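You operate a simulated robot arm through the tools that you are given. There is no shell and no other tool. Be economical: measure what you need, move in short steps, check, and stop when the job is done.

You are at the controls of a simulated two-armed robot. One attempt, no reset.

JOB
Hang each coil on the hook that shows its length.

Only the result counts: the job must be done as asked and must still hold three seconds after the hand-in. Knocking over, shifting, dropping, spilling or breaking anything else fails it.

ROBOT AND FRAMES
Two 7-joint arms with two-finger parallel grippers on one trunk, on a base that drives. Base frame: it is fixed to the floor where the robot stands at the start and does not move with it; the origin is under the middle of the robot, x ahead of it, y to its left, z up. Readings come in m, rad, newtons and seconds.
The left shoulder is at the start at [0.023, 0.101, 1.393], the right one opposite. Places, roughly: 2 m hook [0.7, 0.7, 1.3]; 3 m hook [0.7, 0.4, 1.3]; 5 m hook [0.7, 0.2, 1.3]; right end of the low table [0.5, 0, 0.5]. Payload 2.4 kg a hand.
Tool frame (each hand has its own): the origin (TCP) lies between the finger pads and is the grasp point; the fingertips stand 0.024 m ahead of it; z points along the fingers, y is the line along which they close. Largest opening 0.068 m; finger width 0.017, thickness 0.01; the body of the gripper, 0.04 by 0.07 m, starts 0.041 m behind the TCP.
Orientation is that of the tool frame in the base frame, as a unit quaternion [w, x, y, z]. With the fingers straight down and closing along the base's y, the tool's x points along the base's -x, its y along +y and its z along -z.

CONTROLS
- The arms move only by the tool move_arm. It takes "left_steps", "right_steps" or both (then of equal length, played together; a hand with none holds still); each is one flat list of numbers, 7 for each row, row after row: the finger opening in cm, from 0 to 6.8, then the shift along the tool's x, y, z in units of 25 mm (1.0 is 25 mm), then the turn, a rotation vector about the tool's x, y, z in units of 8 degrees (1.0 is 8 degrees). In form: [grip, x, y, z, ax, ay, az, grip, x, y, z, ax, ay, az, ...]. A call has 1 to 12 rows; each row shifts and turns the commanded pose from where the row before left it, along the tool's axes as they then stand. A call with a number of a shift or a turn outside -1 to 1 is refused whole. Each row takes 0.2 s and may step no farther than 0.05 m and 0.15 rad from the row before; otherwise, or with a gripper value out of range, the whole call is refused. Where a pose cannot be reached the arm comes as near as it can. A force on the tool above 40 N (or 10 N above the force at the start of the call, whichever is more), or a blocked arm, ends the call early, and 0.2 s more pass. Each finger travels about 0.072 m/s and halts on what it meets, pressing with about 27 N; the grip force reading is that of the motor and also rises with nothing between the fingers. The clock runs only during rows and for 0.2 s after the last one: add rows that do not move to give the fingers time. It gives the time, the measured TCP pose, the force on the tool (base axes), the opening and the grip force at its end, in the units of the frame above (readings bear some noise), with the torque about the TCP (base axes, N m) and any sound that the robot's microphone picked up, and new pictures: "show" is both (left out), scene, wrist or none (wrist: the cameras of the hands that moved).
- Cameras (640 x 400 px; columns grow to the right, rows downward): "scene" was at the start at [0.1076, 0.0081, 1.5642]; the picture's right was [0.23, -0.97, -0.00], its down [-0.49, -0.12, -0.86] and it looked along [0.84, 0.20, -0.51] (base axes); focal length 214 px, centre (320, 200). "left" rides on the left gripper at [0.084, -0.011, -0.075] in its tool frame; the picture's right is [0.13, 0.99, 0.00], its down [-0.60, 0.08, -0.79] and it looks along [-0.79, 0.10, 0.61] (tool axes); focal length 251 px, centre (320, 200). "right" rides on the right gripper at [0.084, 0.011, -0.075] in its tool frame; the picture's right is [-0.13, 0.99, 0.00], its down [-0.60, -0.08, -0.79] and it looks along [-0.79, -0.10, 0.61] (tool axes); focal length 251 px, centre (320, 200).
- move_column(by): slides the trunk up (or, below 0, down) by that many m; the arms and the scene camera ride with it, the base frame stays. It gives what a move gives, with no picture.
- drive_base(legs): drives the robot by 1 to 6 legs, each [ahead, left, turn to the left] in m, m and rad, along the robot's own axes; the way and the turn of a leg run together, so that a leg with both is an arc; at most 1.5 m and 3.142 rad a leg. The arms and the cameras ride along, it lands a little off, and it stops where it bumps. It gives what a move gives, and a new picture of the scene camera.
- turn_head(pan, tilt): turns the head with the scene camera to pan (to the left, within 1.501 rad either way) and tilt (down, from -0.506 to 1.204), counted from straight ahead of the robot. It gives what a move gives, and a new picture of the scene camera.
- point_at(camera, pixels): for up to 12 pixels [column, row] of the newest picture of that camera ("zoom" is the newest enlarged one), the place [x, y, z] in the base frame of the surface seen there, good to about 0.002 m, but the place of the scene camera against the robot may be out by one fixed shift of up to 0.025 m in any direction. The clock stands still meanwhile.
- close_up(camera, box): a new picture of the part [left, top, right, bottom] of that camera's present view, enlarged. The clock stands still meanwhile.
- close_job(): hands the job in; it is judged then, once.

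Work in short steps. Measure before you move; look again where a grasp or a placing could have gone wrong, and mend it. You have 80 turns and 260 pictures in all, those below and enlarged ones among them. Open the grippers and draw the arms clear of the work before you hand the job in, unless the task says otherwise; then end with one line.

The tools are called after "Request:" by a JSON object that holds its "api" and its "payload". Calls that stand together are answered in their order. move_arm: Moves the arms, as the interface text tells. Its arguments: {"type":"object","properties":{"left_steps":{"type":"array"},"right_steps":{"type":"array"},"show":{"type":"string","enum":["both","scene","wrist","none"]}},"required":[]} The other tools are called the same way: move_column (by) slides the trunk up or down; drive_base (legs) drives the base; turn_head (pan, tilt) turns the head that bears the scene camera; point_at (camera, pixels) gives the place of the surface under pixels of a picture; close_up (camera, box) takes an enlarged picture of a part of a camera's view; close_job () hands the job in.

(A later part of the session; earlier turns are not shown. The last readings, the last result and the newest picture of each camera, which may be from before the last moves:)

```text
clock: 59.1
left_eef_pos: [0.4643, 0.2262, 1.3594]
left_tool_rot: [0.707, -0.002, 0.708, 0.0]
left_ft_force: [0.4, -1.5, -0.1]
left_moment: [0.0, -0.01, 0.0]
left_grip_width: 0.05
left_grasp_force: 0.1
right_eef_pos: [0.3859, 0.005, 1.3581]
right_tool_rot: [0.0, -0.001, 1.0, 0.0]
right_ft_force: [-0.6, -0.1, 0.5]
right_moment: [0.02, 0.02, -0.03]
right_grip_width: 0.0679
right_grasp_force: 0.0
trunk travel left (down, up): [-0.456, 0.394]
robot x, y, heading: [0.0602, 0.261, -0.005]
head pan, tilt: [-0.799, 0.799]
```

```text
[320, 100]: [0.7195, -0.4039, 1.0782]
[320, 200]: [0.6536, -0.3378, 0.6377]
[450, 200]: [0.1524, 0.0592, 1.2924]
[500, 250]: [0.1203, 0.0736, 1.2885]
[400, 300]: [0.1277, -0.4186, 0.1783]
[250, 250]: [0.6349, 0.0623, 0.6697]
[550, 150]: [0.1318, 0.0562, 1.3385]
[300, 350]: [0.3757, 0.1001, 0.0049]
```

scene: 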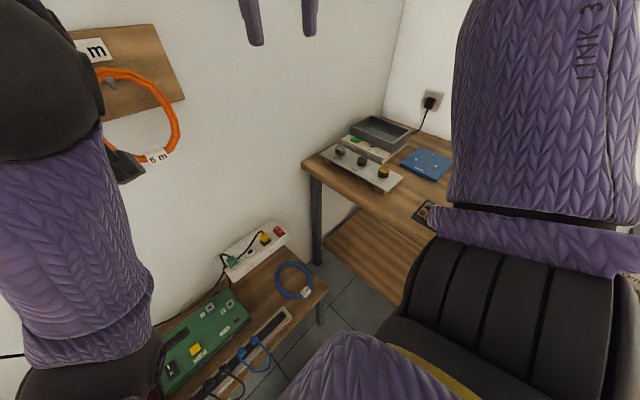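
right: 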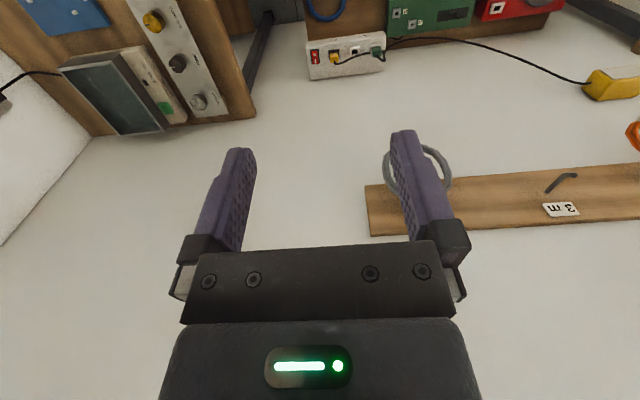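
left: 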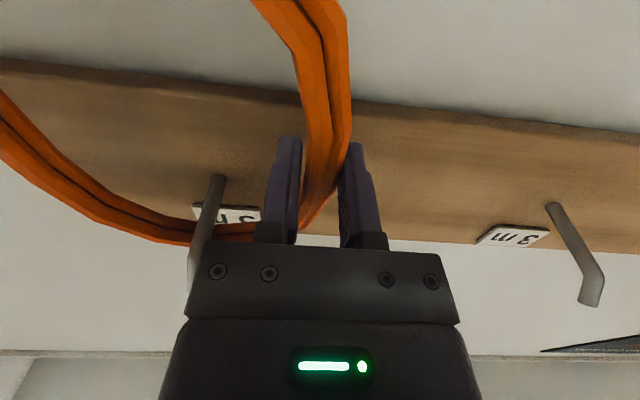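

The right elbow points up and is compact, so the right arm can do this with the trunk low. I drive 0.14 m right, lower the trunk 0.42 m, and look at blue.

Request:
{"api": "drive_base", "payload": {"legs": [[0, -0.14, 0]]}}

Request:
{"api": "move_column", "payload": {"by": -0.42}}

Request:
{"api": "turn_head", "payload": {"pan": -0.25, "tilt": 0.8}}

```text
clock: 60.5
left_eef_pos: [0.4631, 0.0836, 1.3598]
left_tool_rot: [0.707, -0.003, 0.707, 0.003]
left_ft_force: [0.3, -0.2, 0.6]
left_moment: [-0.02, 0.04, 0.01]
left_grip_width: 0.05
left_grasp_force: 0.1
right_eef_pos: [0.3872, -0.1361, 1.3579]
right_tool_rot: [0.0, -0.001, 1.0, 0.001]
right_ft_force: [0.5, 0.1, 0.2]
right_moment: [0.05, 0.02, 0.02]
right_grip_width: 0.0679
right_grasp_force: 0.1
trunk travel left (down, up): [-0.456, 0.394]
robot x, y, heading: [0.0594, 0.1213, 0.001]
head pan, tilt: [-0.799, 0.799]
```

scene: 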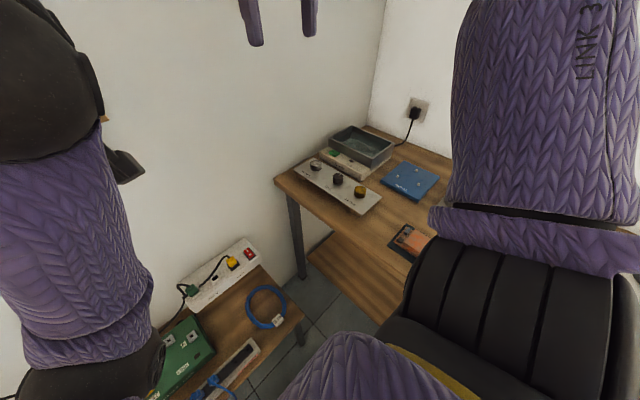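

```text
refused: -0.42 is not a number from -0.4 to 0.4
```

```text
clock: 61.4
left_eef_pos: [0.4634, 0.0852, 1.358]
left_tool_rot: [0.707, -0.003, 0.707, 0.002]
left_ft_force: [0.6, -0.5, 0.2]
left_moment: [0.0, -0.02, 0.01]
left_grip_width: 0.0498
left_grasp_force: 0.2
right_eef_pos: [0.387, -0.1361, 1.3584]
right_tool_rot: [-0.001, 0.0, 1.0, 0.0]
right_ft_force: [0.5, 0.1, 0.6]
right_moment: [0.0, 0.01, -0.01]
right_grip_width: 0.0679
right_grasp_force: 0.0
trunk travel left (down, up): [-0.456, 0.394]
robot x, y, heading: [0.0615, 0.1191, 0.003]
head pan, tilt: [-0.25, 0.799]
```

scene: 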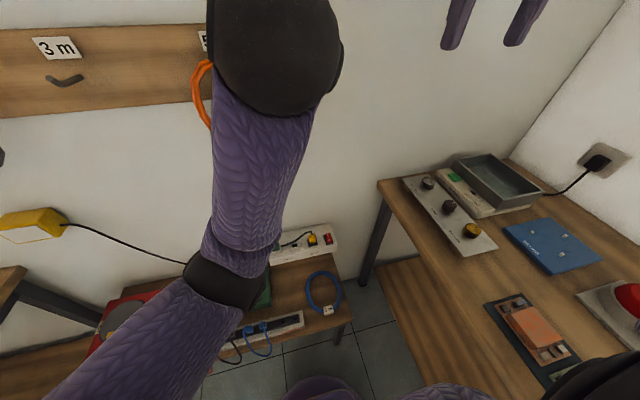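

The per-call limit is 0.4 m. I shift the left hand 0.2 m to the left to clear the view, then lower by 0.4 m.

Request:
{"api": "move_arm", "payload": {"left_steps": [5, 0, 1, 0, 0, 0, 0, 5, 0, 1, 0, 0, 0, 0, 5, 0, 1, 0, 0, 0, 0, 5, 0, 1, 0, 0, 0, 0, 5, 0, 1, 0, 0, 0, 0, 5, 0, 1, 0, 0, 0, 0, 5, 0, 1, 0, 0, 0, 0, 5, 0, 1, 0, 0, 0, 0], "show": "none"}}

Request:
{"api": "move_column", "payload": {"by": -0.4}}

Request:
{"api": "turn_head", "payload": {"pan": -0.25, "tilt": 0.75}}

```text
clock: 63.2
left_eef_pos: [0.4627, 0.2886, 1.3578]
left_tool_rot: [0.707, -0.003, 0.707, 0.002]
left_ft_force: [-0.2, 0.1, -0.5]
left_moment: [0.0, -0.02, 0.02]
left_grip_width: 0.0498
left_grasp_force: 0.0
right_eef_pos: [0.3868, -0.1344, 1.3581]
right_tool_rot: [0.0, -0.001, 1.0, 0.0]
right_ft_force: [-0.1, 0.3, 0.8]
right_moment: [-0.01, 0.01, -0.03]
right_grip_width: 0.068
right_grasp_force: 0.0
trunk travel left (down, up): [-0.456, 0.394]
robot x, y, heading: [0.0601, 0.1185, -0.002]
head pan, tilt: [-0.25, 0.799]
```

```text
clock: 66.1
left_eef_pos: [0.4642, 0.2857, 1.0169]
left_tool_rot: [0.709, -0.006, 0.705, -0.001]
left_ft_force: [1.5, -1.1, 2.1]
left_moment: [-0.16, 0.0, 0.11]
left_grip_width: 0.0502
left_grasp_force: 0.0
right_eef_pos: [0.4279, -0.135, 0.982]
right_tool_rot: [-0.059, -0.001, 0.998, 0.0]
right_ft_force: [0.4, 0.4, 1.0]
right_moment: [0.01, -0.03, 0.01]
right_grip_width: 0.0677
right_grasp_force: 0.0
trunk travel left (down, up): [-0.114, 0.735]
robot x, y, heading: [0.0626, 0.1188, -0.001]
head pan, tilt: [-0.25, 0.799]
stopped: the force on the tool passed its limit at 79 N (the readings are from after the stop); the commanded pose is now the measured one
```

```text
clock: 66.8
left_eef_pos: [0.4652, 0.2856, 1.0192]
left_tool_rot: [0.709, -0.006, 0.705, 0.0]
left_ft_force: [2.8, -0.4, 3.2]
left_moment: [-0.12, -0.01, 0.07]
left_grip_width: 0.0501
left_grasp_force: 0.0
right_eef_pos: [0.4279, -0.1344, 0.9808]
right_tool_rot: [-0.06, -0.001, 0.998, -0.001]
right_ft_force: [0.4, 0.3, 0.0]
right_moment: [-0.03, 0.0, -0.02]
right_grip_width: 0.068
right_grasp_force: 0.1
trunk travel left (down, up): [-0.114, 0.735]
robot x, y, heading: [0.0631, 0.1146, 0.006]
head pan, tilt: [-0.25, 0.75]
```

scene: 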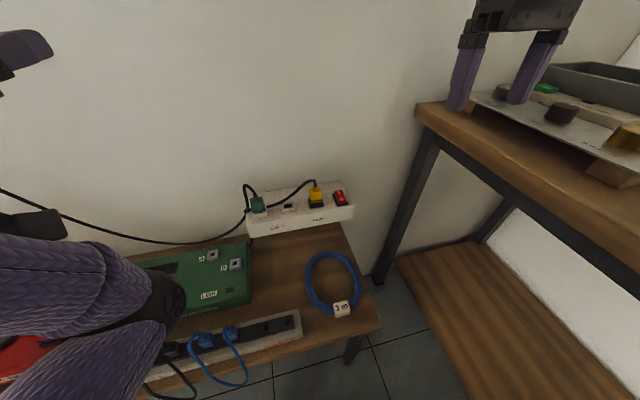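

The trunk stopped early: something touched. I look right and then left to find the contact before doing anything else.

Request:
{"api": "turn_head", "payload": {"pan": -0.9, "tilt": 0.7}}

Request:
{"api": "turn_head", "payload": {"pan": 0.6, "tilt": 0.85}}

Request:
{"api": "close_up", "payload": {"camera": "right", "box": [0, 0, 640, 400]}}

Request:
{"api": "close_up", "payload": {"camera": "left", "box": [0, 0, 640, 400]}}

```text
clock: 67.8
left_eef_pos: [0.4645, 0.285, 1.0169]
left_tool_rot: [0.709, -0.006, 0.705, -0.001]
left_ft_force: [2.4, 0.9, 3.3]
left_moment: [0.02, -0.01, -0.03]
left_grip_width: 0.05
left_grasp_force: 0.1
right_eef_pos: [0.4282, -0.1347, 0.9821]
right_tool_rot: [-0.06, -0.001, 0.998, 0.0]
right_ft_force: [-0.2, -1.3, -0.5]
right_moment: [-0.02, -0.01, 0.02]
right_grip_width: 0.0678
right_grasp_force: 0.0
trunk travel left (down, up): [-0.114, 0.735]
robot x, y, heading: [0.0597, 0.115, 0.004]
head pan, tilt: [-0.901, 0.7]
```

scene: 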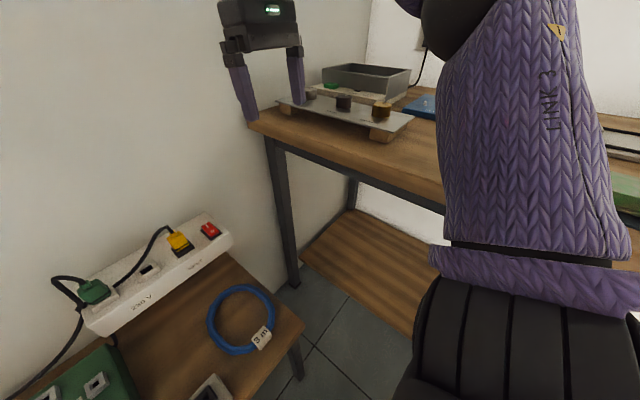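

```text
clock: 69.4
left_eef_pos: [0.4652, 0.2856, 1.0168]
left_tool_rot: [0.709, -0.006, 0.705, -0.001]
left_ft_force: [2.5, 0.9, 3.8]
left_moment: [0.0, 0.0, 0.01]
left_grip_width: 0.05
left_grasp_force: 0.2
right_eef_pos: [0.4285, -0.1345, 0.9817]
right_tool_rot: [-0.06, -0.001, 0.998, 0.0]
right_ft_force: [0.0, 0.0, 0.7]
right_moment: [0.01, -0.01, 0.01]
right_grip_width: 0.068
right_grasp_force: 0.1
trunk travel left (down, up): [-0.114, 0.735]
robot x, y, heading: [0.0606, 0.1165, 0.009]
head pan, tilt: [0.6, 0.85]
```

scene: 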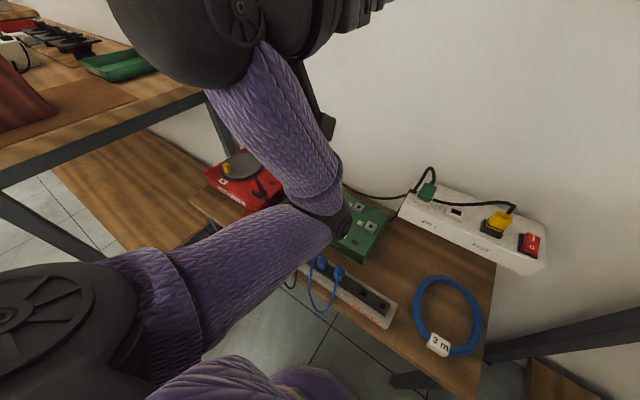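

```text
1.00 times, centred on (320, 200) of right (not enlarged: the box is as wide or as high as the picture)
```

zoom: 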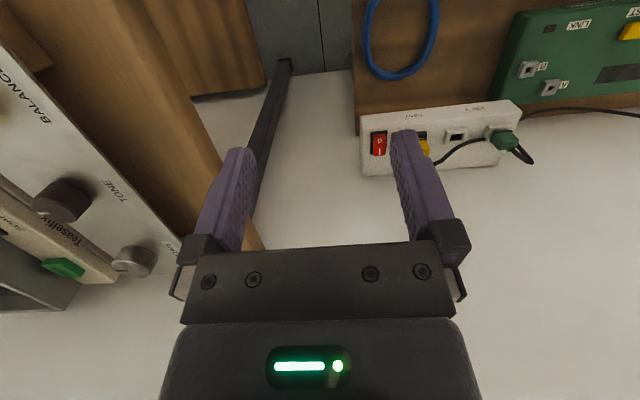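

```text
1.00 times, centred on (320, 200) of left (not enlarged: the box is as wide or as high as the picture)
```

zoom: 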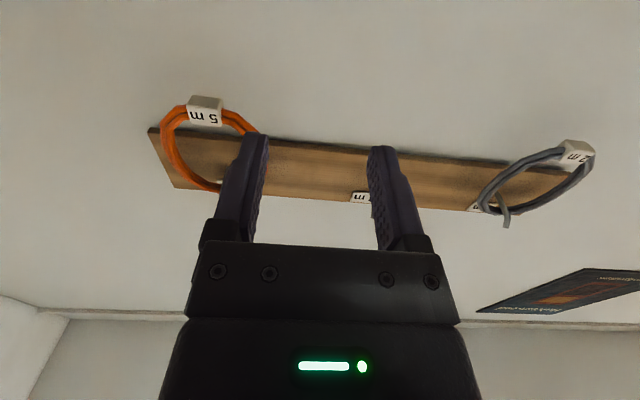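

The left elbow (around (340,220)) looks close to the low-table objects. I measure it and the things beneath it.

Request:
{"api": "point_at", "payload": {"camera": "scene", "pixels": [[345, 225], [348, 208], [330, 200], [330, 235], [355, 240], [365, 225], [340, 280], [310, 270], [320, 258], [270, 175], [150, 300], [220, 250]]}}

Request:
{"api": "close_up", "payload": {"camera": "scene", "box": [260, 150, 420, 310]}}

```text
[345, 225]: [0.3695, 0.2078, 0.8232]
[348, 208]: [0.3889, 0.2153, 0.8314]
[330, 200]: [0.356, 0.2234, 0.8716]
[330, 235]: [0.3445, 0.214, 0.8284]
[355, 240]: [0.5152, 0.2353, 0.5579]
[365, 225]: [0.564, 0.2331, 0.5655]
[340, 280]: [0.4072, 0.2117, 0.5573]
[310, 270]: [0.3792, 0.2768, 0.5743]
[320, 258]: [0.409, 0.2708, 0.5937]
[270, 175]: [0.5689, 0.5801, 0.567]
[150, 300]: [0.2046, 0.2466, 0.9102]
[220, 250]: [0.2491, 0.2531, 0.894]
```

```text
2.50 times, centred on (340, 230) of scene
```

zoom: 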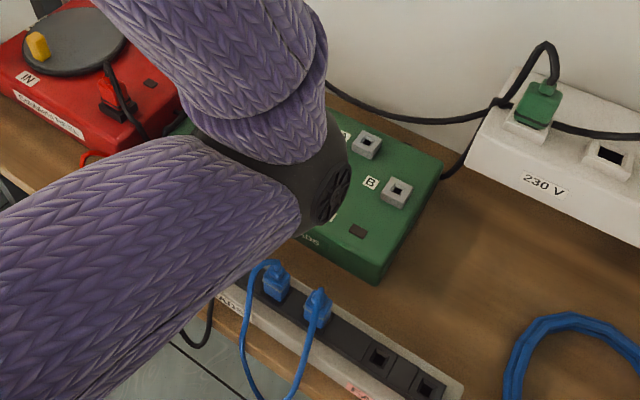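

The left elbow is clear by over 0.2 m, so it isn't touching anything. I look at the right arm from a higher tilt to find what bent it.

Request:
{"api": "turn_head", "payload": {"pan": -0.75, "tilt": 0.25}}

Request:
{"api": "turn_head", "payload": {"pan": -1.4, "tilt": 0.9}}

```text
clock: 70.9
left_eef_pos: [0.4648, 0.2849, 1.0165]
left_tool_rot: [0.709, -0.006, 0.705, -0.001]
left_ft_force: [3.4, 0.2, 3.6]
left_moment: [-0.01, -0.04, -0.01]
left_grip_width: 0.0503
left_grasp_force: 0.1
right_eef_pos: [0.4282, -0.1364, 0.9813]
right_tool_rot: [-0.06, -0.001, 0.998, -0.001]
right_ft_force: [0.9, -0.6, 0.5]
right_moment: [-0.02, 0.02, 0.03]
right_grip_width: 0.0683
right_grasp_force: 0.0
trunk travel left (down, up): [-0.114, 0.735]
robot x, y, heading: [0.0608, 0.1166, 0.004]
head pan, tilt: [-0.75, 0.25]
```

scene: 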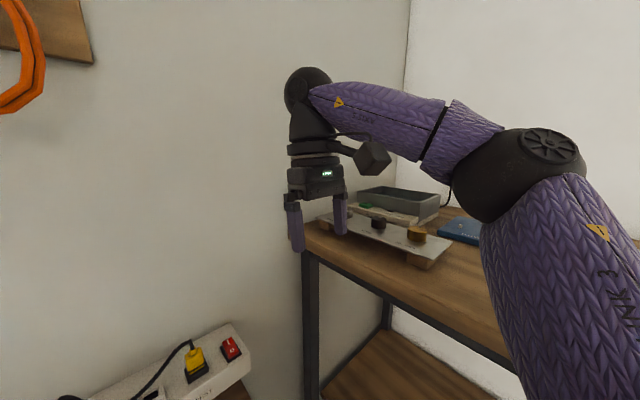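

```text
clock: 71.9
left_eef_pos: [0.4645, 0.2853, 1.0174]
left_tool_rot: [0.709, -0.007, 0.705, -0.001]
left_ft_force: [2.9, 0.3, 3.7]
left_moment: [-0.01, 0.0, -0.02]
left_grip_width: 0.0499
left_grasp_force: 0.1
right_eef_pos: [0.4274, -0.1352, 0.9819]
right_tool_rot: [-0.06, 0.0, 0.998, 0.0]
right_ft_force: [-0.1, -1.0, 0.6]
right_moment: [0.0, -0.01, 0.01]
right_grip_width: 0.0683
right_grasp_force: 0.0
trunk travel left (down, up): [-0.114, 0.735]
robot x, y, heading: [0.0612, 0.1174, 0.002]
head pan, tilt: [-1.4, 0.901]
```

scene: 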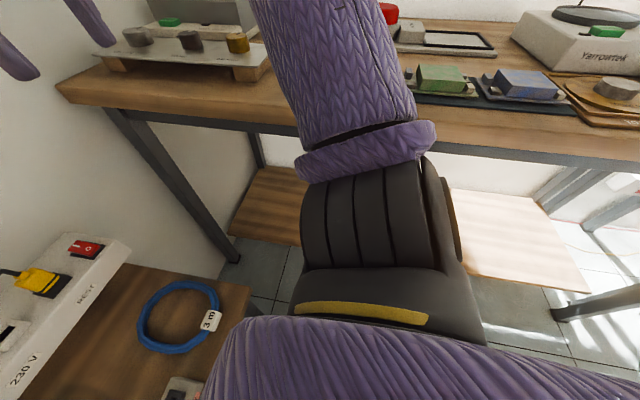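

I measure the right upper arm against the right table in this view.

Request:
{"api": "point_at", "payload": {"camera": "scene", "pixels": [[330, 60], [340, 10], [370, 150], [400, 110], [270, 60], [290, 120], [400, 225], [420, 310], [270, 105], [450, 80]]}}

Request:
{"api": "turn_head", "payload": {"pan": -1.1, "tilt": 0.35}}

Request:
{"api": "point_at", "payload": {"camera": "scene", "pixels": [[320, 160], [330, 200], [300, 180], [350, 170], [380, 170], [280, 200], [250, 160], [420, 220], [400, 300], [450, 200]]}}

```text
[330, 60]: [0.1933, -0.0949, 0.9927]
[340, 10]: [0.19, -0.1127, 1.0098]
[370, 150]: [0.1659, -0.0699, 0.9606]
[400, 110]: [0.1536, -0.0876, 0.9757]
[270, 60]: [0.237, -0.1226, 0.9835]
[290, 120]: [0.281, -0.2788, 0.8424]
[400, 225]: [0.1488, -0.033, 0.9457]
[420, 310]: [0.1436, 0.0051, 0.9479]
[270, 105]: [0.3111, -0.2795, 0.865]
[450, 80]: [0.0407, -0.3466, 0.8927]
```

```text
clock: 72.9
left_eef_pos: [0.4656, 0.2863, 1.0186]
left_tool_rot: [0.709, -0.006, 0.705, -0.001]
left_ft_force: [3.0, 0.9, 3.0]
left_moment: [-0.03, 0.03, 0.01]
left_grip_width: 0.0501
left_grasp_force: 0.2
right_eef_pos: [0.4278, -0.1356, 0.9824]
right_tool_rot: [-0.06, 0.0, 0.998, 0.0]
right_ft_force: [0.8, -0.1, 0.9]
right_moment: [0.03, 0.01, 0.0]
right_grip_width: 0.0682
right_grasp_force: 0.0
trunk travel left (down, up): [-0.114, 0.735]
robot x, y, heading: [0.0582, 0.1172, -0.001]
head pan, tilt: [-1.1, 0.351]
```

scene: 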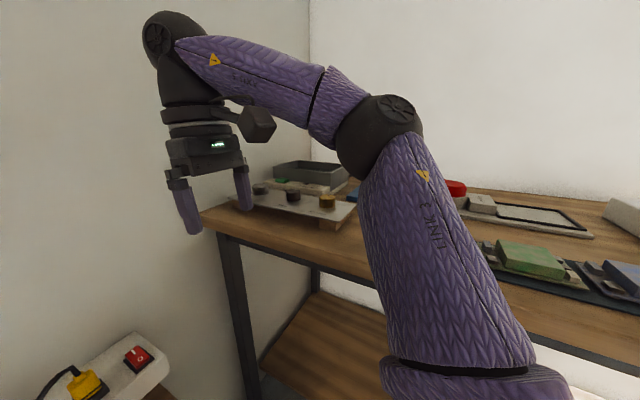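

```text
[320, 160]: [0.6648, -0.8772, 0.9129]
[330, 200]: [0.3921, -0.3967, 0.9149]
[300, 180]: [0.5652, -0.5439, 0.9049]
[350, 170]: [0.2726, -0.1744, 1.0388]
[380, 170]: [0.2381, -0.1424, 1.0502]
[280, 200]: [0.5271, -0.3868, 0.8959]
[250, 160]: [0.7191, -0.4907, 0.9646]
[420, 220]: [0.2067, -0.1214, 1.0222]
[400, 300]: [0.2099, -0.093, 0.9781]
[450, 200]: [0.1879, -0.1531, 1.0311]
```

No contact is visible on the right. The left tool carries a steady ~4 N, possibly its camera against its own forearm. I unfold the left hand forward/up a bit and straighten the right tool.

Request:
{"api": "move_arm", "payload": {"left_steps": [5, -0.5, 0, 0.8, 0, 0, 0, 5, -0.5, 0, 0.8, 0, 0, 0, 5, -0.5, 0, 0.8, 0, 0, 0], "right_steps": [6.8, 0, 0, 0, 0, -0.86, 0, 6.8, 0, 0, 0, 0, 0, 0, 6.8, 0, 0, 0, 0, 0, 0], "show": "scene"}}

```text
clock: 73.7
left_eef_pos: [0.5248, 0.284, 1.0565]
left_tool_rot: [0.709, -0.006, 0.705, -0.002]
left_ft_force: [0.0, -0.3, -0.2]
left_moment: [-0.02, 0.0, 0.02]
left_grip_width: 0.0501
left_grasp_force: 0.1
right_eef_pos: [0.4276, -0.135, 0.9817]
right_tool_rot: [0.0, -0.001, 1.0, 0.0]
right_ft_force: [-0.3, -0.4, -0.3]
right_moment: [0.0, 0.04, 0.0]
right_grip_width: 0.068
right_grasp_force: 0.0
trunk travel left (down, up): [-0.114, 0.735]
robot x, y, heading: [0.057, 0.1157, -0.001]
head pan, tilt: [-1.1, 0.351]
```

scene: 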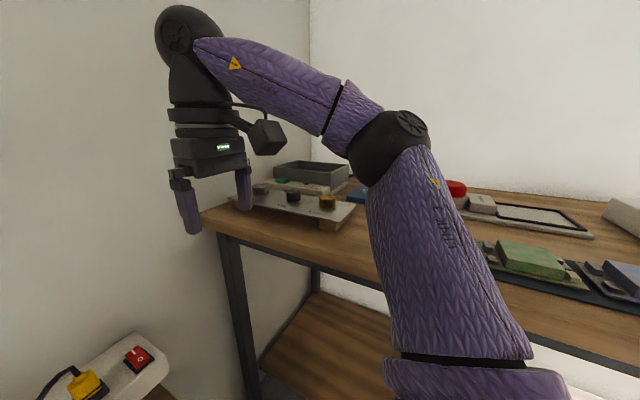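

The left force is gone. I look left to check that nothing was disturbed, with the hooks and the blue coil in view.

Request:
{"api": "turn_head", "payload": {"pan": 0.3, "tilt": 0.3}}

Request:
{"api": "turn_head", "payload": {"pan": -0.15, "tilt": 0.85}}

```text
clock: 75.2
left_eef_pos: [0.5249, 0.2862, 1.0564]
left_tool_rot: [0.709, -0.006, 0.705, -0.002]
left_ft_force: [-0.1, 0.7, 0.3]
left_moment: [0.04, -0.01, -0.03]
left_grip_width: 0.0501
left_grasp_force: 0.0
right_eef_pos: [0.4275, -0.1353, 0.9807]
right_tool_rot: [0.0, -0.001, 1.0, 0.0]
right_ft_force: [0.0, 0.1, -0.3]
right_moment: [-0.02, 0.03, -0.02]
right_grip_width: 0.0681
right_grasp_force: 0.1
trunk travel left (down, up): [-0.114, 0.735]
robot x, y, heading: [0.0598, 0.1148, 0.009]
head pan, tilt: [0.3, 0.3]
```

scene: 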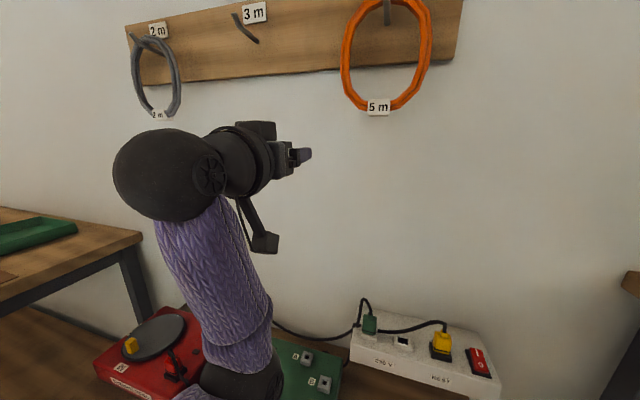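

```text
clock: 76.2
left_eef_pos: [0.5259, 0.2851, 1.0557]
left_tool_rot: [0.709, -0.006, 0.705, -0.002]
left_ft_force: [0.2, 0.1, -0.2]
left_moment: [0.02, 0.01, 0.0]
left_grip_width: 0.05
left_grasp_force: 0.0
right_eef_pos: [0.428, -0.1347, 0.981]
right_tool_rot: [0.0, -0.001, 1.0, 0.0]
right_ft_force: [0.3, 0.5, 0.2]
right_moment: [0.02, -0.02, -0.03]
right_grip_width: 0.0681
right_grasp_force: 0.1
trunk travel left (down, up): [-0.114, 0.735]
robot x, y, heading: [0.0622, 0.1123, 0.004]
head pan, tilt: [-0.15, 0.85]
```

scene: 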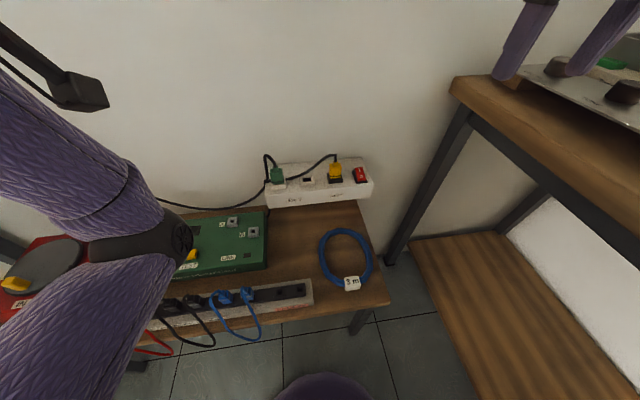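

Everything is in place and blue is untouched. I bring the right hand down over blue's right tube, to about (0.485, -0.06, 0.75).

Request:
{"api": "move_arm", "payload": {"right_steps": [5, -0.23, 0.3, 0.92, 0, 0, 0, 5, -0.23, 0.3, 0.92, 0, 0, 0, 5, -0.23, 0.3, 0.92, 0, 0, 0, 5, -0.23, 0.3, 0.92, 0, 0, 0, 5, -0.23, 0.3, 0.92, 0, 0, 0, 5, -0.23, 0.3, 0.92, 0, 0, 0, 5, -0.23, 0.3, 0.92, 0, 0, 0, 5, -0.23, 0.3, 0.92, 0, 0, 0, 5, -0.23, 0.3, 0.92, 0, 0, 0, 5, -0.23, 0.3, 0.92, 0, 0, 0]}}

```text
clock: 78.4
left_eef_pos: [0.5246, 0.2863, 1.0563]
left_tool_rot: [0.709, -0.005, 0.705, -0.002]
left_ft_force: [0.1, 1.2, -0.8]
left_moment: [0.02, -0.03, 0.0]
left_grip_width: 0.0501
left_grasp_force: 0.1
right_eef_pos: [0.4854, -0.0587, 0.7495]
right_tool_rot: [0.001, -0.002, 1.0, 0.0]
right_ft_force: [0.2, 1.2, 0.1]
right_moment: [0.01, 0.01, 0.0]
right_grip_width: 0.0499
right_grasp_force: 0.2
trunk travel left (down, up): [-0.114, 0.735]
robot x, y, heading: [0.0591, 0.1176, 0.004]
head pan, tilt: [-0.15, 0.85]
```

scene: 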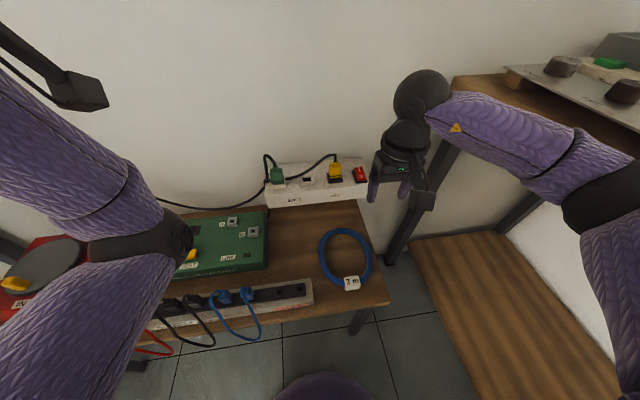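
right: 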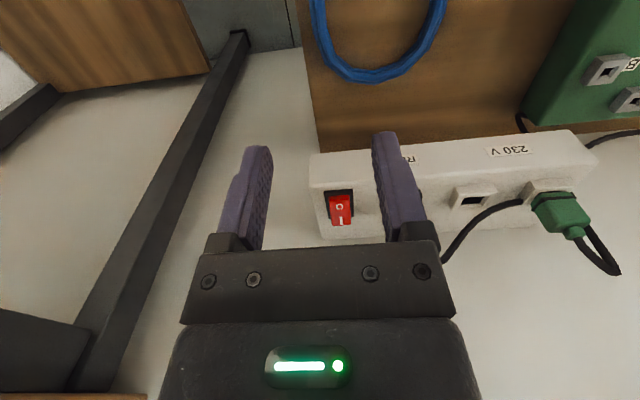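

Now I measure the blue ring with the wrist camera, and the right elbow against the right table.

Request:
{"api": "point_at", "payload": {"camera": "right", "pixels": [[318, 25], [323, 45], [375, 73], [435, 25], [425, 45], [340, 100], [380, 30], [313, 10]]}}

Request:
{"api": "point_at", "payload": {"camera": "scene", "pixels": [[590, 200], [570, 210], [590, 225], [540, 190], [620, 250], [600, 290], [590, 120], [470, 140], [360, 245], [365, 270]]}}

```text
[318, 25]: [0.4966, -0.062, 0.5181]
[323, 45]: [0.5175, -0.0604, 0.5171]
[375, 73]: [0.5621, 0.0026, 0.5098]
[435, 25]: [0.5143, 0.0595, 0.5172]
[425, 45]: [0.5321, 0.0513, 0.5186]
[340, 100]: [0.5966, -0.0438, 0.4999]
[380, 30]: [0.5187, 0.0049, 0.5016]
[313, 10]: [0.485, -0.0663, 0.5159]
```

```text
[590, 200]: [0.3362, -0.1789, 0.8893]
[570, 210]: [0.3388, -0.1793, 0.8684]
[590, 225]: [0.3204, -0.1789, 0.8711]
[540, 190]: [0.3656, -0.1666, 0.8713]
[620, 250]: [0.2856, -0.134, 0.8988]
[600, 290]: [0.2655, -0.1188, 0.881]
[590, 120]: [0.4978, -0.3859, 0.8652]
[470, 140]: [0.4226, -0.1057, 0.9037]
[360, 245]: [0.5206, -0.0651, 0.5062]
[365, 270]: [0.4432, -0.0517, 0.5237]
```

The right elbow (y≈-0.17 to -0.27, z≈0.87) is too close to the right table edge. I drive 0.12 m left instead, which puts the hand above blue's left tube (y≈0.06) with the elbow well clear.

Request:
{"api": "drive_base", "payload": {"legs": [[0, 0.12, 0]]}}

Request:
{"api": "move_arm", "payload": {"right_steps": [5, 0, 0, 1, 0, 0, 0, 5, 0, 0, 1, 0, 0, 0, 5, 0, 0, 1, 0, 0, 0, 5, 0, 0, 1, 0, 0, 0]}}

```text
clock: 79.6
left_eef_pos: [0.5248, 0.4096, 1.0561]
left_tool_rot: [0.709, -0.006, 0.705, -0.001]
left_ft_force: [-0.3, 0.8, 1.0]
left_moment: [-0.05, -0.02, 0.01]
left_grip_width: 0.0501
left_grasp_force: 0.1
right_eef_pos: [0.4867, 0.0631, 0.7516]
right_tool_rot: [0.001, -0.002, 1.0, 0.0]
right_ft_force: [0.3, -0.6, 0.4]
right_moment: [0.02, 0.0, 0.04]
right_grip_width: 0.0501
right_grasp_force: 0.0
trunk travel left (down, up): [-0.114, 0.735]
robot x, y, heading: [0.0567, 0.2421, -0.001]
head pan, tilt: [-0.15, 0.85]
```

scene: 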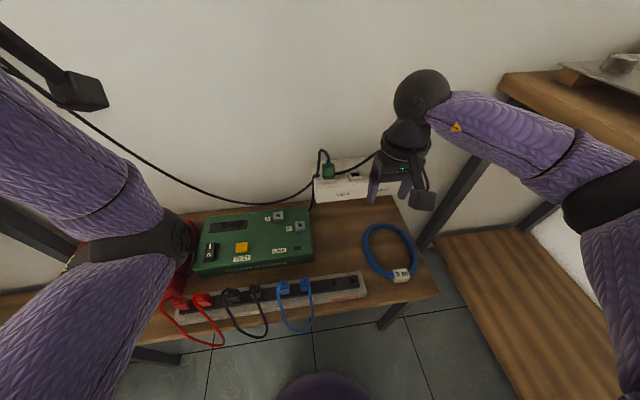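

```text
clock: 80.6
left_eef_pos: [0.525, 0.4102, 1.0555]
left_tool_rot: [0.709, -0.008, 0.705, 0.0]
left_ft_force: [-0.1, -0.2, 0.4]
left_moment: [0.0, 0.0, 0.0]
left_grip_width: 0.0502
left_grasp_force: 0.1
right_eef_pos: [0.4858, 0.0628, 0.6503]
right_tool_rot: [0.0, -0.002, 1.0, 0.0]
right_ft_force: [0.6, -0.2, 0.1]
right_moment: [-0.01, -0.01, 0.01]
right_grip_width: 0.0501
right_grasp_force: 0.1
trunk travel left (down, up): [-0.114, 0.735]
robot x, y, heading: [0.0633, 0.2382, 0.005]
head pan, tilt: [-0.15, 0.85]
```

scene: 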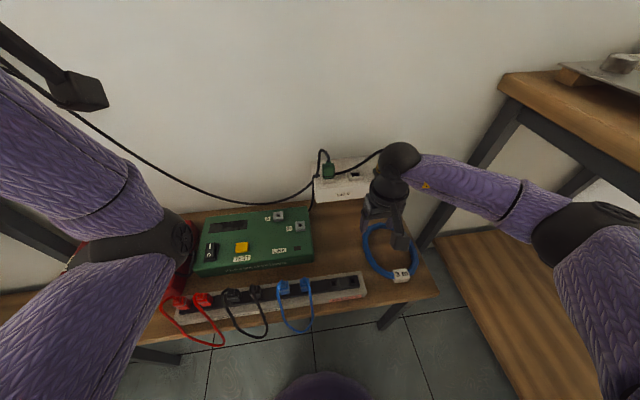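
right: 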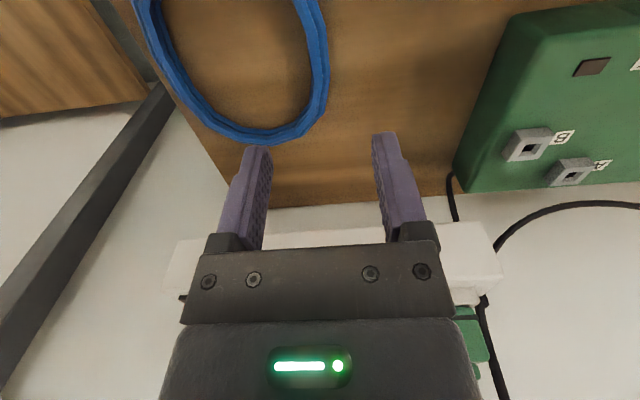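

I measure the left tube in the wrist picture (around (317,50)).

Request:
{"api": "point_at", "payload": {"camera": "right", "pixels": [[305, 15], [318, 15], [313, 50], [324, 50], [310, 95], [321, 95], [340, 60], [270, 60], [150, 30]]}}

Request:
{"api": "point_at", "payload": {"camera": "scene", "pixels": [[360, 285], [352, 275], [560, 240], [550, 225]]}}

```text
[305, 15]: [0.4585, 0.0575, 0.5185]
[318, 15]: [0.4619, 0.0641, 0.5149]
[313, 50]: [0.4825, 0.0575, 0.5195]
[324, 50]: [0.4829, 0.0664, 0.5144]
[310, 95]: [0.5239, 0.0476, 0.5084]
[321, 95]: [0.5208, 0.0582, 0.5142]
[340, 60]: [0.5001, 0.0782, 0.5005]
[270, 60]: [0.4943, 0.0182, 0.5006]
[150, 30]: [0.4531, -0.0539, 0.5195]
```

```text
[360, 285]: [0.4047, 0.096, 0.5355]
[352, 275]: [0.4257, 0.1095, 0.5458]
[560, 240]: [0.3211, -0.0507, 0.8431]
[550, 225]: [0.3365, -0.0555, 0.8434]
```

Table top z=0.5005, tube top 0.5195, tube centre y≈0.062. I descend 122 mm (tips about 3 mm above the table) and close.

Request:
{"api": "move_arm", "payload": {"right_steps": [5, 0, -0.03, 0.98, 0, 0, 0, 5, 0, 0, 0.98, 0, 0, 0, 5, 0, 0, 0.98, 0, 0, 0, 5, 0, 0, 0.98, 0, 0, 0, 5, 0, 0, 0.98, 0, 0, 0, 5, 0, 0, 0, 0, 0, 0, 0, 0, 0, 0, 0, 0, 0, 0, 0, 0, 0, 0, 0, 0, 0, 0, 0, 0, 0, 0, 0, 0, 0, 0, 0, 0, 0, 0]}}

```text
clock: 82.8
left_eef_pos: [0.5235, 0.4085, 1.0556]
left_tool_rot: [0.709, -0.008, 0.705, 0.0]
left_ft_force: [-0.2, 0.1, 0.1]
left_moment: [-0.01, 0.02, 0.0]
left_grip_width: 0.0502
left_grasp_force: 0.0
right_eef_pos: [0.4859, 0.064, 0.5276]
right_tool_rot: [0.001, -0.002, 1.0, 0.0]
right_ft_force: [0.1, -0.2, -0.7]
right_moment: [0.04, 0.04, -0.01]
right_grip_width: 0.0172
right_grasp_force: 26.8
trunk travel left (down, up): [-0.114, 0.735]
robot x, y, heading: [0.0582, 0.2369, 0.006]
head pan, tilt: [-0.15, 0.85]
```

scene: 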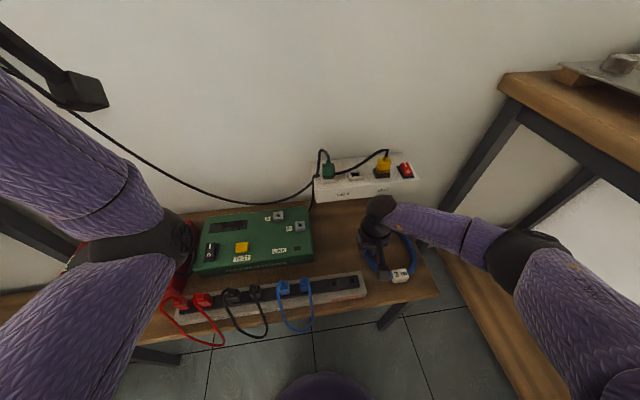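
right: 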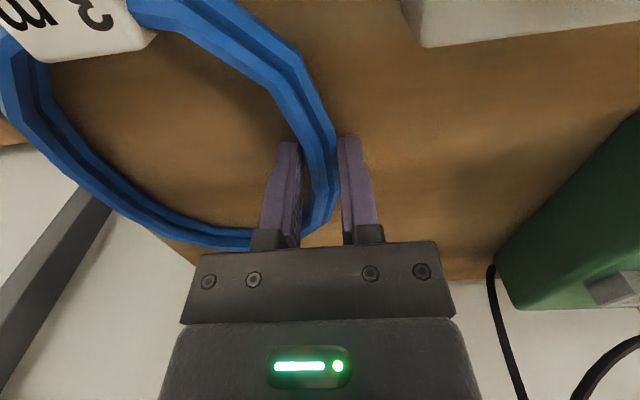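

Gripped at 17 mm. I lift 50 mm by the arm first, then check the hold, then raise the trunk.

Request:
{"api": "move_arm", "payload": {"right_steps": [0, 0, 0, -0.5, 0, 0, 0, 0, 0, 0, -0.5, 0, 0, 0, 0, 0, 0, -1, 0, 0, 0]}}

Request:
{"api": "move_column", "payload": {"by": 0.34}}

```text
clock: 83.6
left_eef_pos: [0.5257, 0.4097, 1.055]
left_tool_rot: [0.709, -0.007, 0.705, -0.001]
left_ft_force: [0.2, 0.0, -0.4]
left_moment: [-0.03, 0.0, 0.03]
left_grip_width: 0.0502
left_grasp_force: 0.0
right_eef_pos: [0.4866, 0.0627, 0.5777]
right_tool_rot: [0.0, -0.002, 1.0, 0.0]
right_ft_force: [0.0, 0.9, -2.2]
right_moment: [0.15, -0.02, 0.03]
right_grip_width: 0.0171
right_grasp_force: 26.7
trunk travel left (down, up): [-0.114, 0.735]
robot x, y, heading: [0.0593, 0.2377, 0.007]
head pan, tilt: [-0.15, 0.85]
```

scene: 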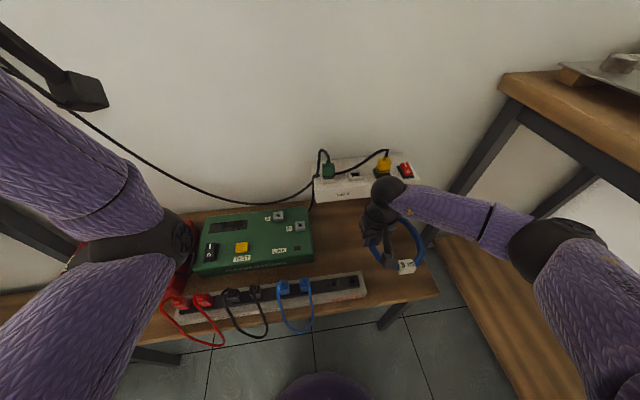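
right: 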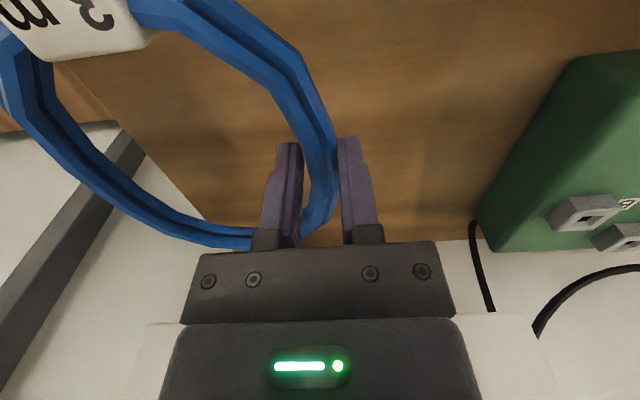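

```text
clock: 87.0
left_eef_pos: [0.5249, 0.4093, 1.3951]
left_tool_rot: [0.709, -0.006, 0.705, -0.001]
left_ft_force: [0.8, 0.3, 0.8]
left_moment: [0.01, 0.01, 0.0]
left_grip_width: 0.0498
left_grasp_force: 0.1
right_eef_pos: [0.4863, 0.0613, 0.9179]
right_tool_rot: [0.0, -0.001, 1.0, -0.001]
right_ft_force: [-0.1, -0.1, -2.7]
right_moment: [0.12, 0.02, 0.01]
right_grip_width: 0.0174
right_grasp_force: 27.4
trunk travel left (down, up): [-0.454, 0.395]
robot x, y, heading: [0.0592, 0.2394, 0.004]
head pan, tilt: [-0.15, 0.85]
```

Blue is held. I raise the right hand 200 mm, then turn it forward.

Request:
{"api": "move_arm", "payload": {"right_steps": [0, 0, 0, -1, 0, 0, 0, 0, 0, 0, -1, 0, 0, 0, 0, 0, 0, -1, 0, 0, 0, 0, 0, 0, -1, 0, 0, 0, 0, 0, 0, -1, 0, 0, 0, 0, 0, 0, -1, 0, 0, 0, 0, 0, 0, -1, 0, 0, 0, 0, 0, 0, -1, 0, 0, 0], "show": "none"}}

Request:
{"api": "move_arm", "payload": {"right_steps": [0, 0, 0, 0, 0, -1, 0, 0, 0, 0, 0, 0, -1, 0, 0, 0, 0, 0, 0, -1, 0, 0, 0, 0, 0, 0, -1, 0, 0, 0, 0, 0, 0, -1, 0, 0, 0, 0, 0, 0, -1, 0, 0, 0, 0, 0, 0, -1, 0, 0, 0, 0, 0, 0, -1, 0, 0, 0, 0, 0, 0, -1, 0, 0, 0, 0, 0, 0, -1, 0, 0, 0, 0, 0, 0, -1, 0, 0, 0, 0, 0, 0, -0.25, 0], "show": "wrist"}}

Request:
{"api": "turn_head", "payload": {"pan": 0.0, "tilt": 0.5}}

```text
clock: 88.8
left_eef_pos: [0.5246, 0.4089, 1.395]
left_tool_rot: [0.71, -0.008, 0.705, -0.001]
left_ft_force: [-0.2, 0.7, 0.2]
left_moment: [-0.01, 0.02, 0.0]
left_grip_width: 0.0501
left_grasp_force: 0.0
right_eef_pos: [0.4856, 0.0608, 1.1194]
right_tool_rot: [0.0, -0.002, 1.0, 0.001]
right_ft_force: [-0.1, -0.4, -1.2]
right_moment: [0.12, 0.0, 0.03]
right_grip_width: 0.0171
right_grasp_force: 26.8
trunk travel left (down, up): [-0.454, 0.395]
robot x, y, heading: [0.061, 0.2387, 0.007]
head pan, tilt: [-0.15, 0.85]
```

```text
clock: 91.4
left_eef_pos: [0.5249, 0.4082, 1.3956]
left_tool_rot: [0.709, -0.007, 0.705, -0.001]
left_ft_force: [0.6, 0.6, 0.5]
left_moment: [-0.06, 0.02, 0.0]
left_grip_width: 0.0501
left_grasp_force: 0.1
right_eef_pos: [0.4863, 0.0628, 1.1182]
right_tool_rot: [0.53, -0.001, 0.848, 0.001]
right_ft_force: [0.9, -0.7, -1.8]
right_moment: [0.1, 0.02, -0.02]
right_grip_width: 0.0176
right_grasp_force: 26.7
right hand out of reach, approached as far as the arm can: row 9, 10, 11
trunk travel left (down, up): [-0.454, 0.395]
robot x, y, heading: [0.057, 0.2379, 0.01]
head pan, tilt: [-0.15, 0.85]
```

right: 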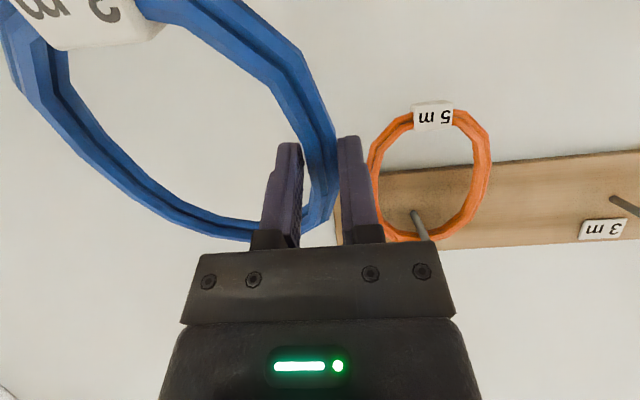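

```text
clock: 92.2
left_eef_pos: [0.5238, 0.4094, 1.3953]
left_tool_rot: [0.709, -0.007, 0.705, 0.0]
left_ft_force: [-0.2, 0.8, -1.1]
left_moment: [-0.01, -0.01, -0.02]
left_grip_width: 0.0499
left_grasp_force: 0.0
right_eef_pos: [0.4878, 0.0641, 1.118]
right_tool_rot: [0.53, -0.001, 0.848, 0.001]
right_ft_force: [-0.7, 0.2, -2.4]
right_moment: [0.11, 0.05, -0.02]
right_grip_width: 0.017
right_grasp_force: 27.0
trunk travel left (down, up): [-0.454, 0.395]
robot x, y, heading: [0.0608, 0.2384, 0.01]
head pan, tilt: [0.0, 0.499]
```

scene: 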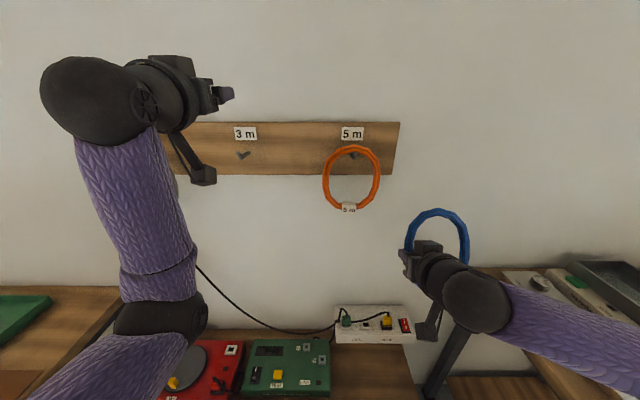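

The turn got to 64° before the wrist limit. I raise the hand about 110 mm, which should free the wrist, then see how it stands.

Request:
{"api": "move_arm", "payload": {"right_steps": [0, -0.9, 0, 0, 0, 0, 0, 0, -0.9, 0, 0, 0, 0, 0, 0, -0.9, 0, 0, 0, 0, 0, 0, -0.9, 0, 0, 0, 0, 0, 0, -0.9, 0, 0, 0, 0, 0], "show": "scene"}}

```text
clock: 93.4
left_eef_pos: [0.5249, 0.4085, 1.3955]
left_tool_rot: [0.709, -0.007, 0.705, 0.0]
left_ft_force: [0.2, 0.6, -0.8]
left_moment: [-0.01, -0.03, 0.01]
left_grip_width: 0.0499
left_grasp_force: 0.0
right_eef_pos: [0.5321, 0.0629, 1.2207]
right_tool_rot: [0.544, -0.002, 0.839, 0.002]
right_ft_force: [-1.1, -0.2, -2.3]
right_moment: [0.12, 0.01, -0.02]
right_grip_width: 0.0175
right_grasp_force: 27.0
trunk travel left (down, up): [-0.454, 0.395]
robot x, y, heading: [0.0573, 0.2363, 0.006]
head pan, tilt: [0.0, 0.499]
```

scene: 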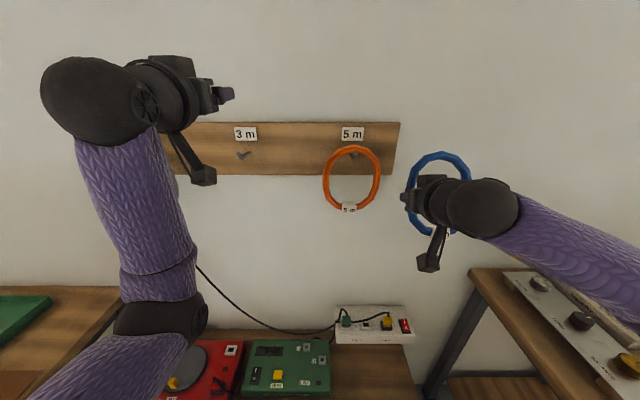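

Now I turn the remaining 24° (3 rows) at this height.

Request:
{"api": "move_arm", "payload": {"right_steps": [0, 0, 0, 0, 0, -1, 0, 0, 0, 0, 0, 0, -1, 0, 0, 0, 0, 0, 0, -1, 0]}}

```text
clock: 94.2
left_eef_pos: [0.5263, 0.408, 1.3949]
left_tool_rot: [0.709, -0.007, 0.705, 0.0]
left_ft_force: [-0.1, 0.6, -0.4]
left_moment: [0.0, -0.01, 0.01]
left_grip_width: 0.0499
left_grasp_force: 0.0
right_eef_pos: [0.5324, 0.0629, 1.2209]
right_tool_rot: [0.629, -0.001, 0.777, 0.001]
right_ft_force: [0.2, 0.7, -2.8]
right_moment: [0.1, 0.08, 0.05]
right_grip_width: 0.0173
right_grasp_force: 26.7
right hand out of reach, approached as far as the arm can: row 2, 3
trunk travel left (down, up): [-0.454, 0.395]
robot x, y, heading: [0.0567, 0.2407, 0.009]
head pan, tilt: [0.0, 0.499]
```

scene: 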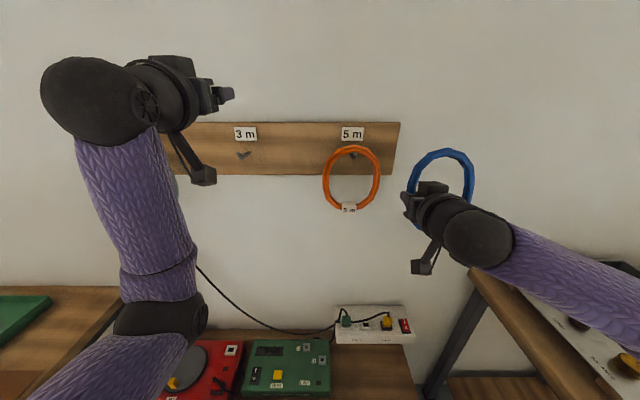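
right: 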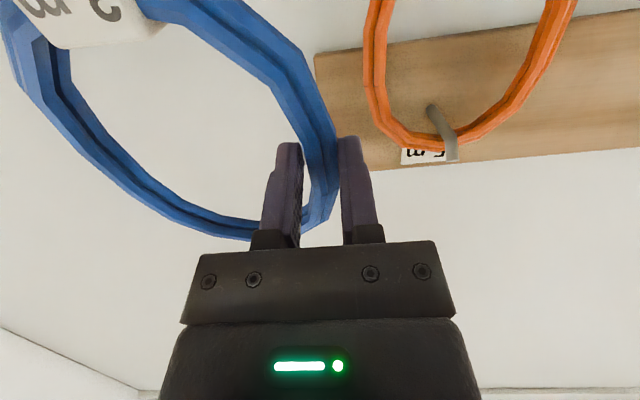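

Now at 78°, with the last 12° left for when the arm is farther extended. I drive 0.31 m left toward the 3 m hook; the ring rides at x≈0.55, in front of the hook tips.

Request:
{"api": "drive_base", "payload": {"legs": [[0, 0.31, 0]]}}

Request:
{"api": "move_arm", "payload": {"right_steps": [0, 0, 0.8, 0, 0, -0.5, 0, 0, 0, 0.8, 0, 0, -0.5, 0, 0, 0, 0.8, 0, 0, -0.5, 0, 0, -0.3, 0.8, 0, 0, 0, 0, 0, -0.3, 0.8, 0, 0, 0, 0]}}

```text
clock: 96.3
left_eef_pos: [0.5256, 0.7155, 1.395]
left_tool_rot: [0.709, -0.005, 0.705, -0.002]
left_ft_force: [0.7, 0.8, 0.1]
left_moment: [0.02, 0.02, 0.02]
left_grip_width: 0.05
left_grasp_force: 0.0
right_eef_pos: [0.5315, 0.3698, 1.2205]
right_tool_rot: [0.63, 0.002, 0.777, -0.001]
right_ft_force: [-1.1, 1.3, -1.3]
right_moment: [0.13, 0.06, -0.01]
right_grip_width: 0.0172
right_grasp_force: 27.2
trunk travel left (down, up): [-0.454, 0.395]
robot x, y, heading: [0.0575, 0.549, 0.002]
head pan, tilt: [0.0, 0.499]
```

scene: 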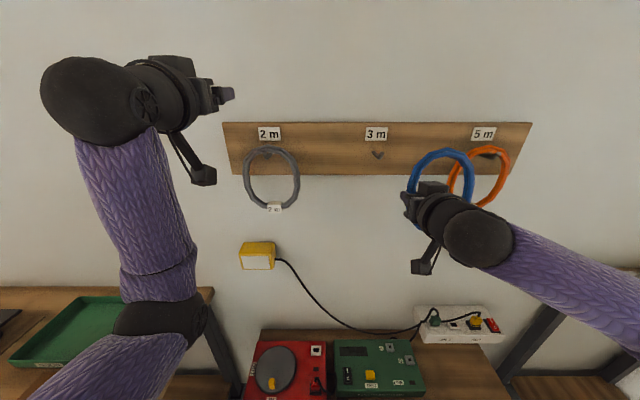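

```text
clock: 97.5
left_eef_pos: [0.5239, 0.7144, 1.3957]
left_tool_rot: [0.709, -0.006, 0.705, -0.001]
left_ft_force: [0.4, 0.0, -0.1]
left_moment: [-0.01, 0.01, -0.01]
left_grip_width: 0.0499
left_grasp_force: 0.1
right_eef_pos: [0.5337, 0.403, 1.2401]
right_tool_rot: [0.64, -0.001, 0.768, 0.001]
right_ft_force: [-0.3, -0.1, -3.0]
right_moment: [0.12, 0.06, 0.01]
right_grip_width: 0.0175
right_grasp_force: 26.5
right hand out of reach, approached as far as the arm can: row 1, 2, 3
trunk travel left (down, up): [-0.454, 0.395]
robot x, y, heading: [0.0576, 0.547, -0.0]
head pan, tilt: [0.0, 0.499]
```

scene: 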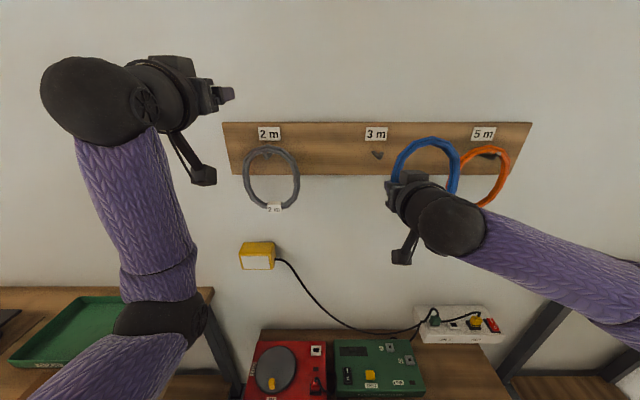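
right: 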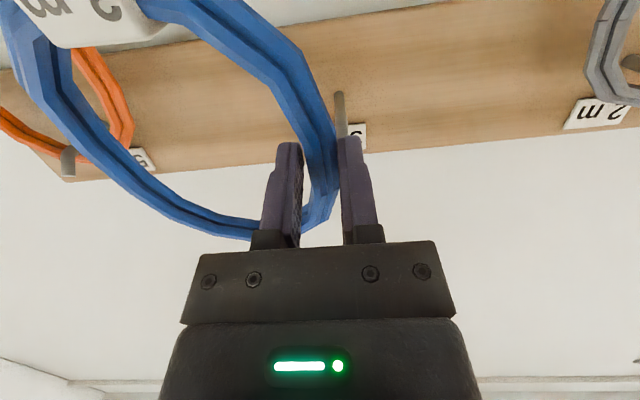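

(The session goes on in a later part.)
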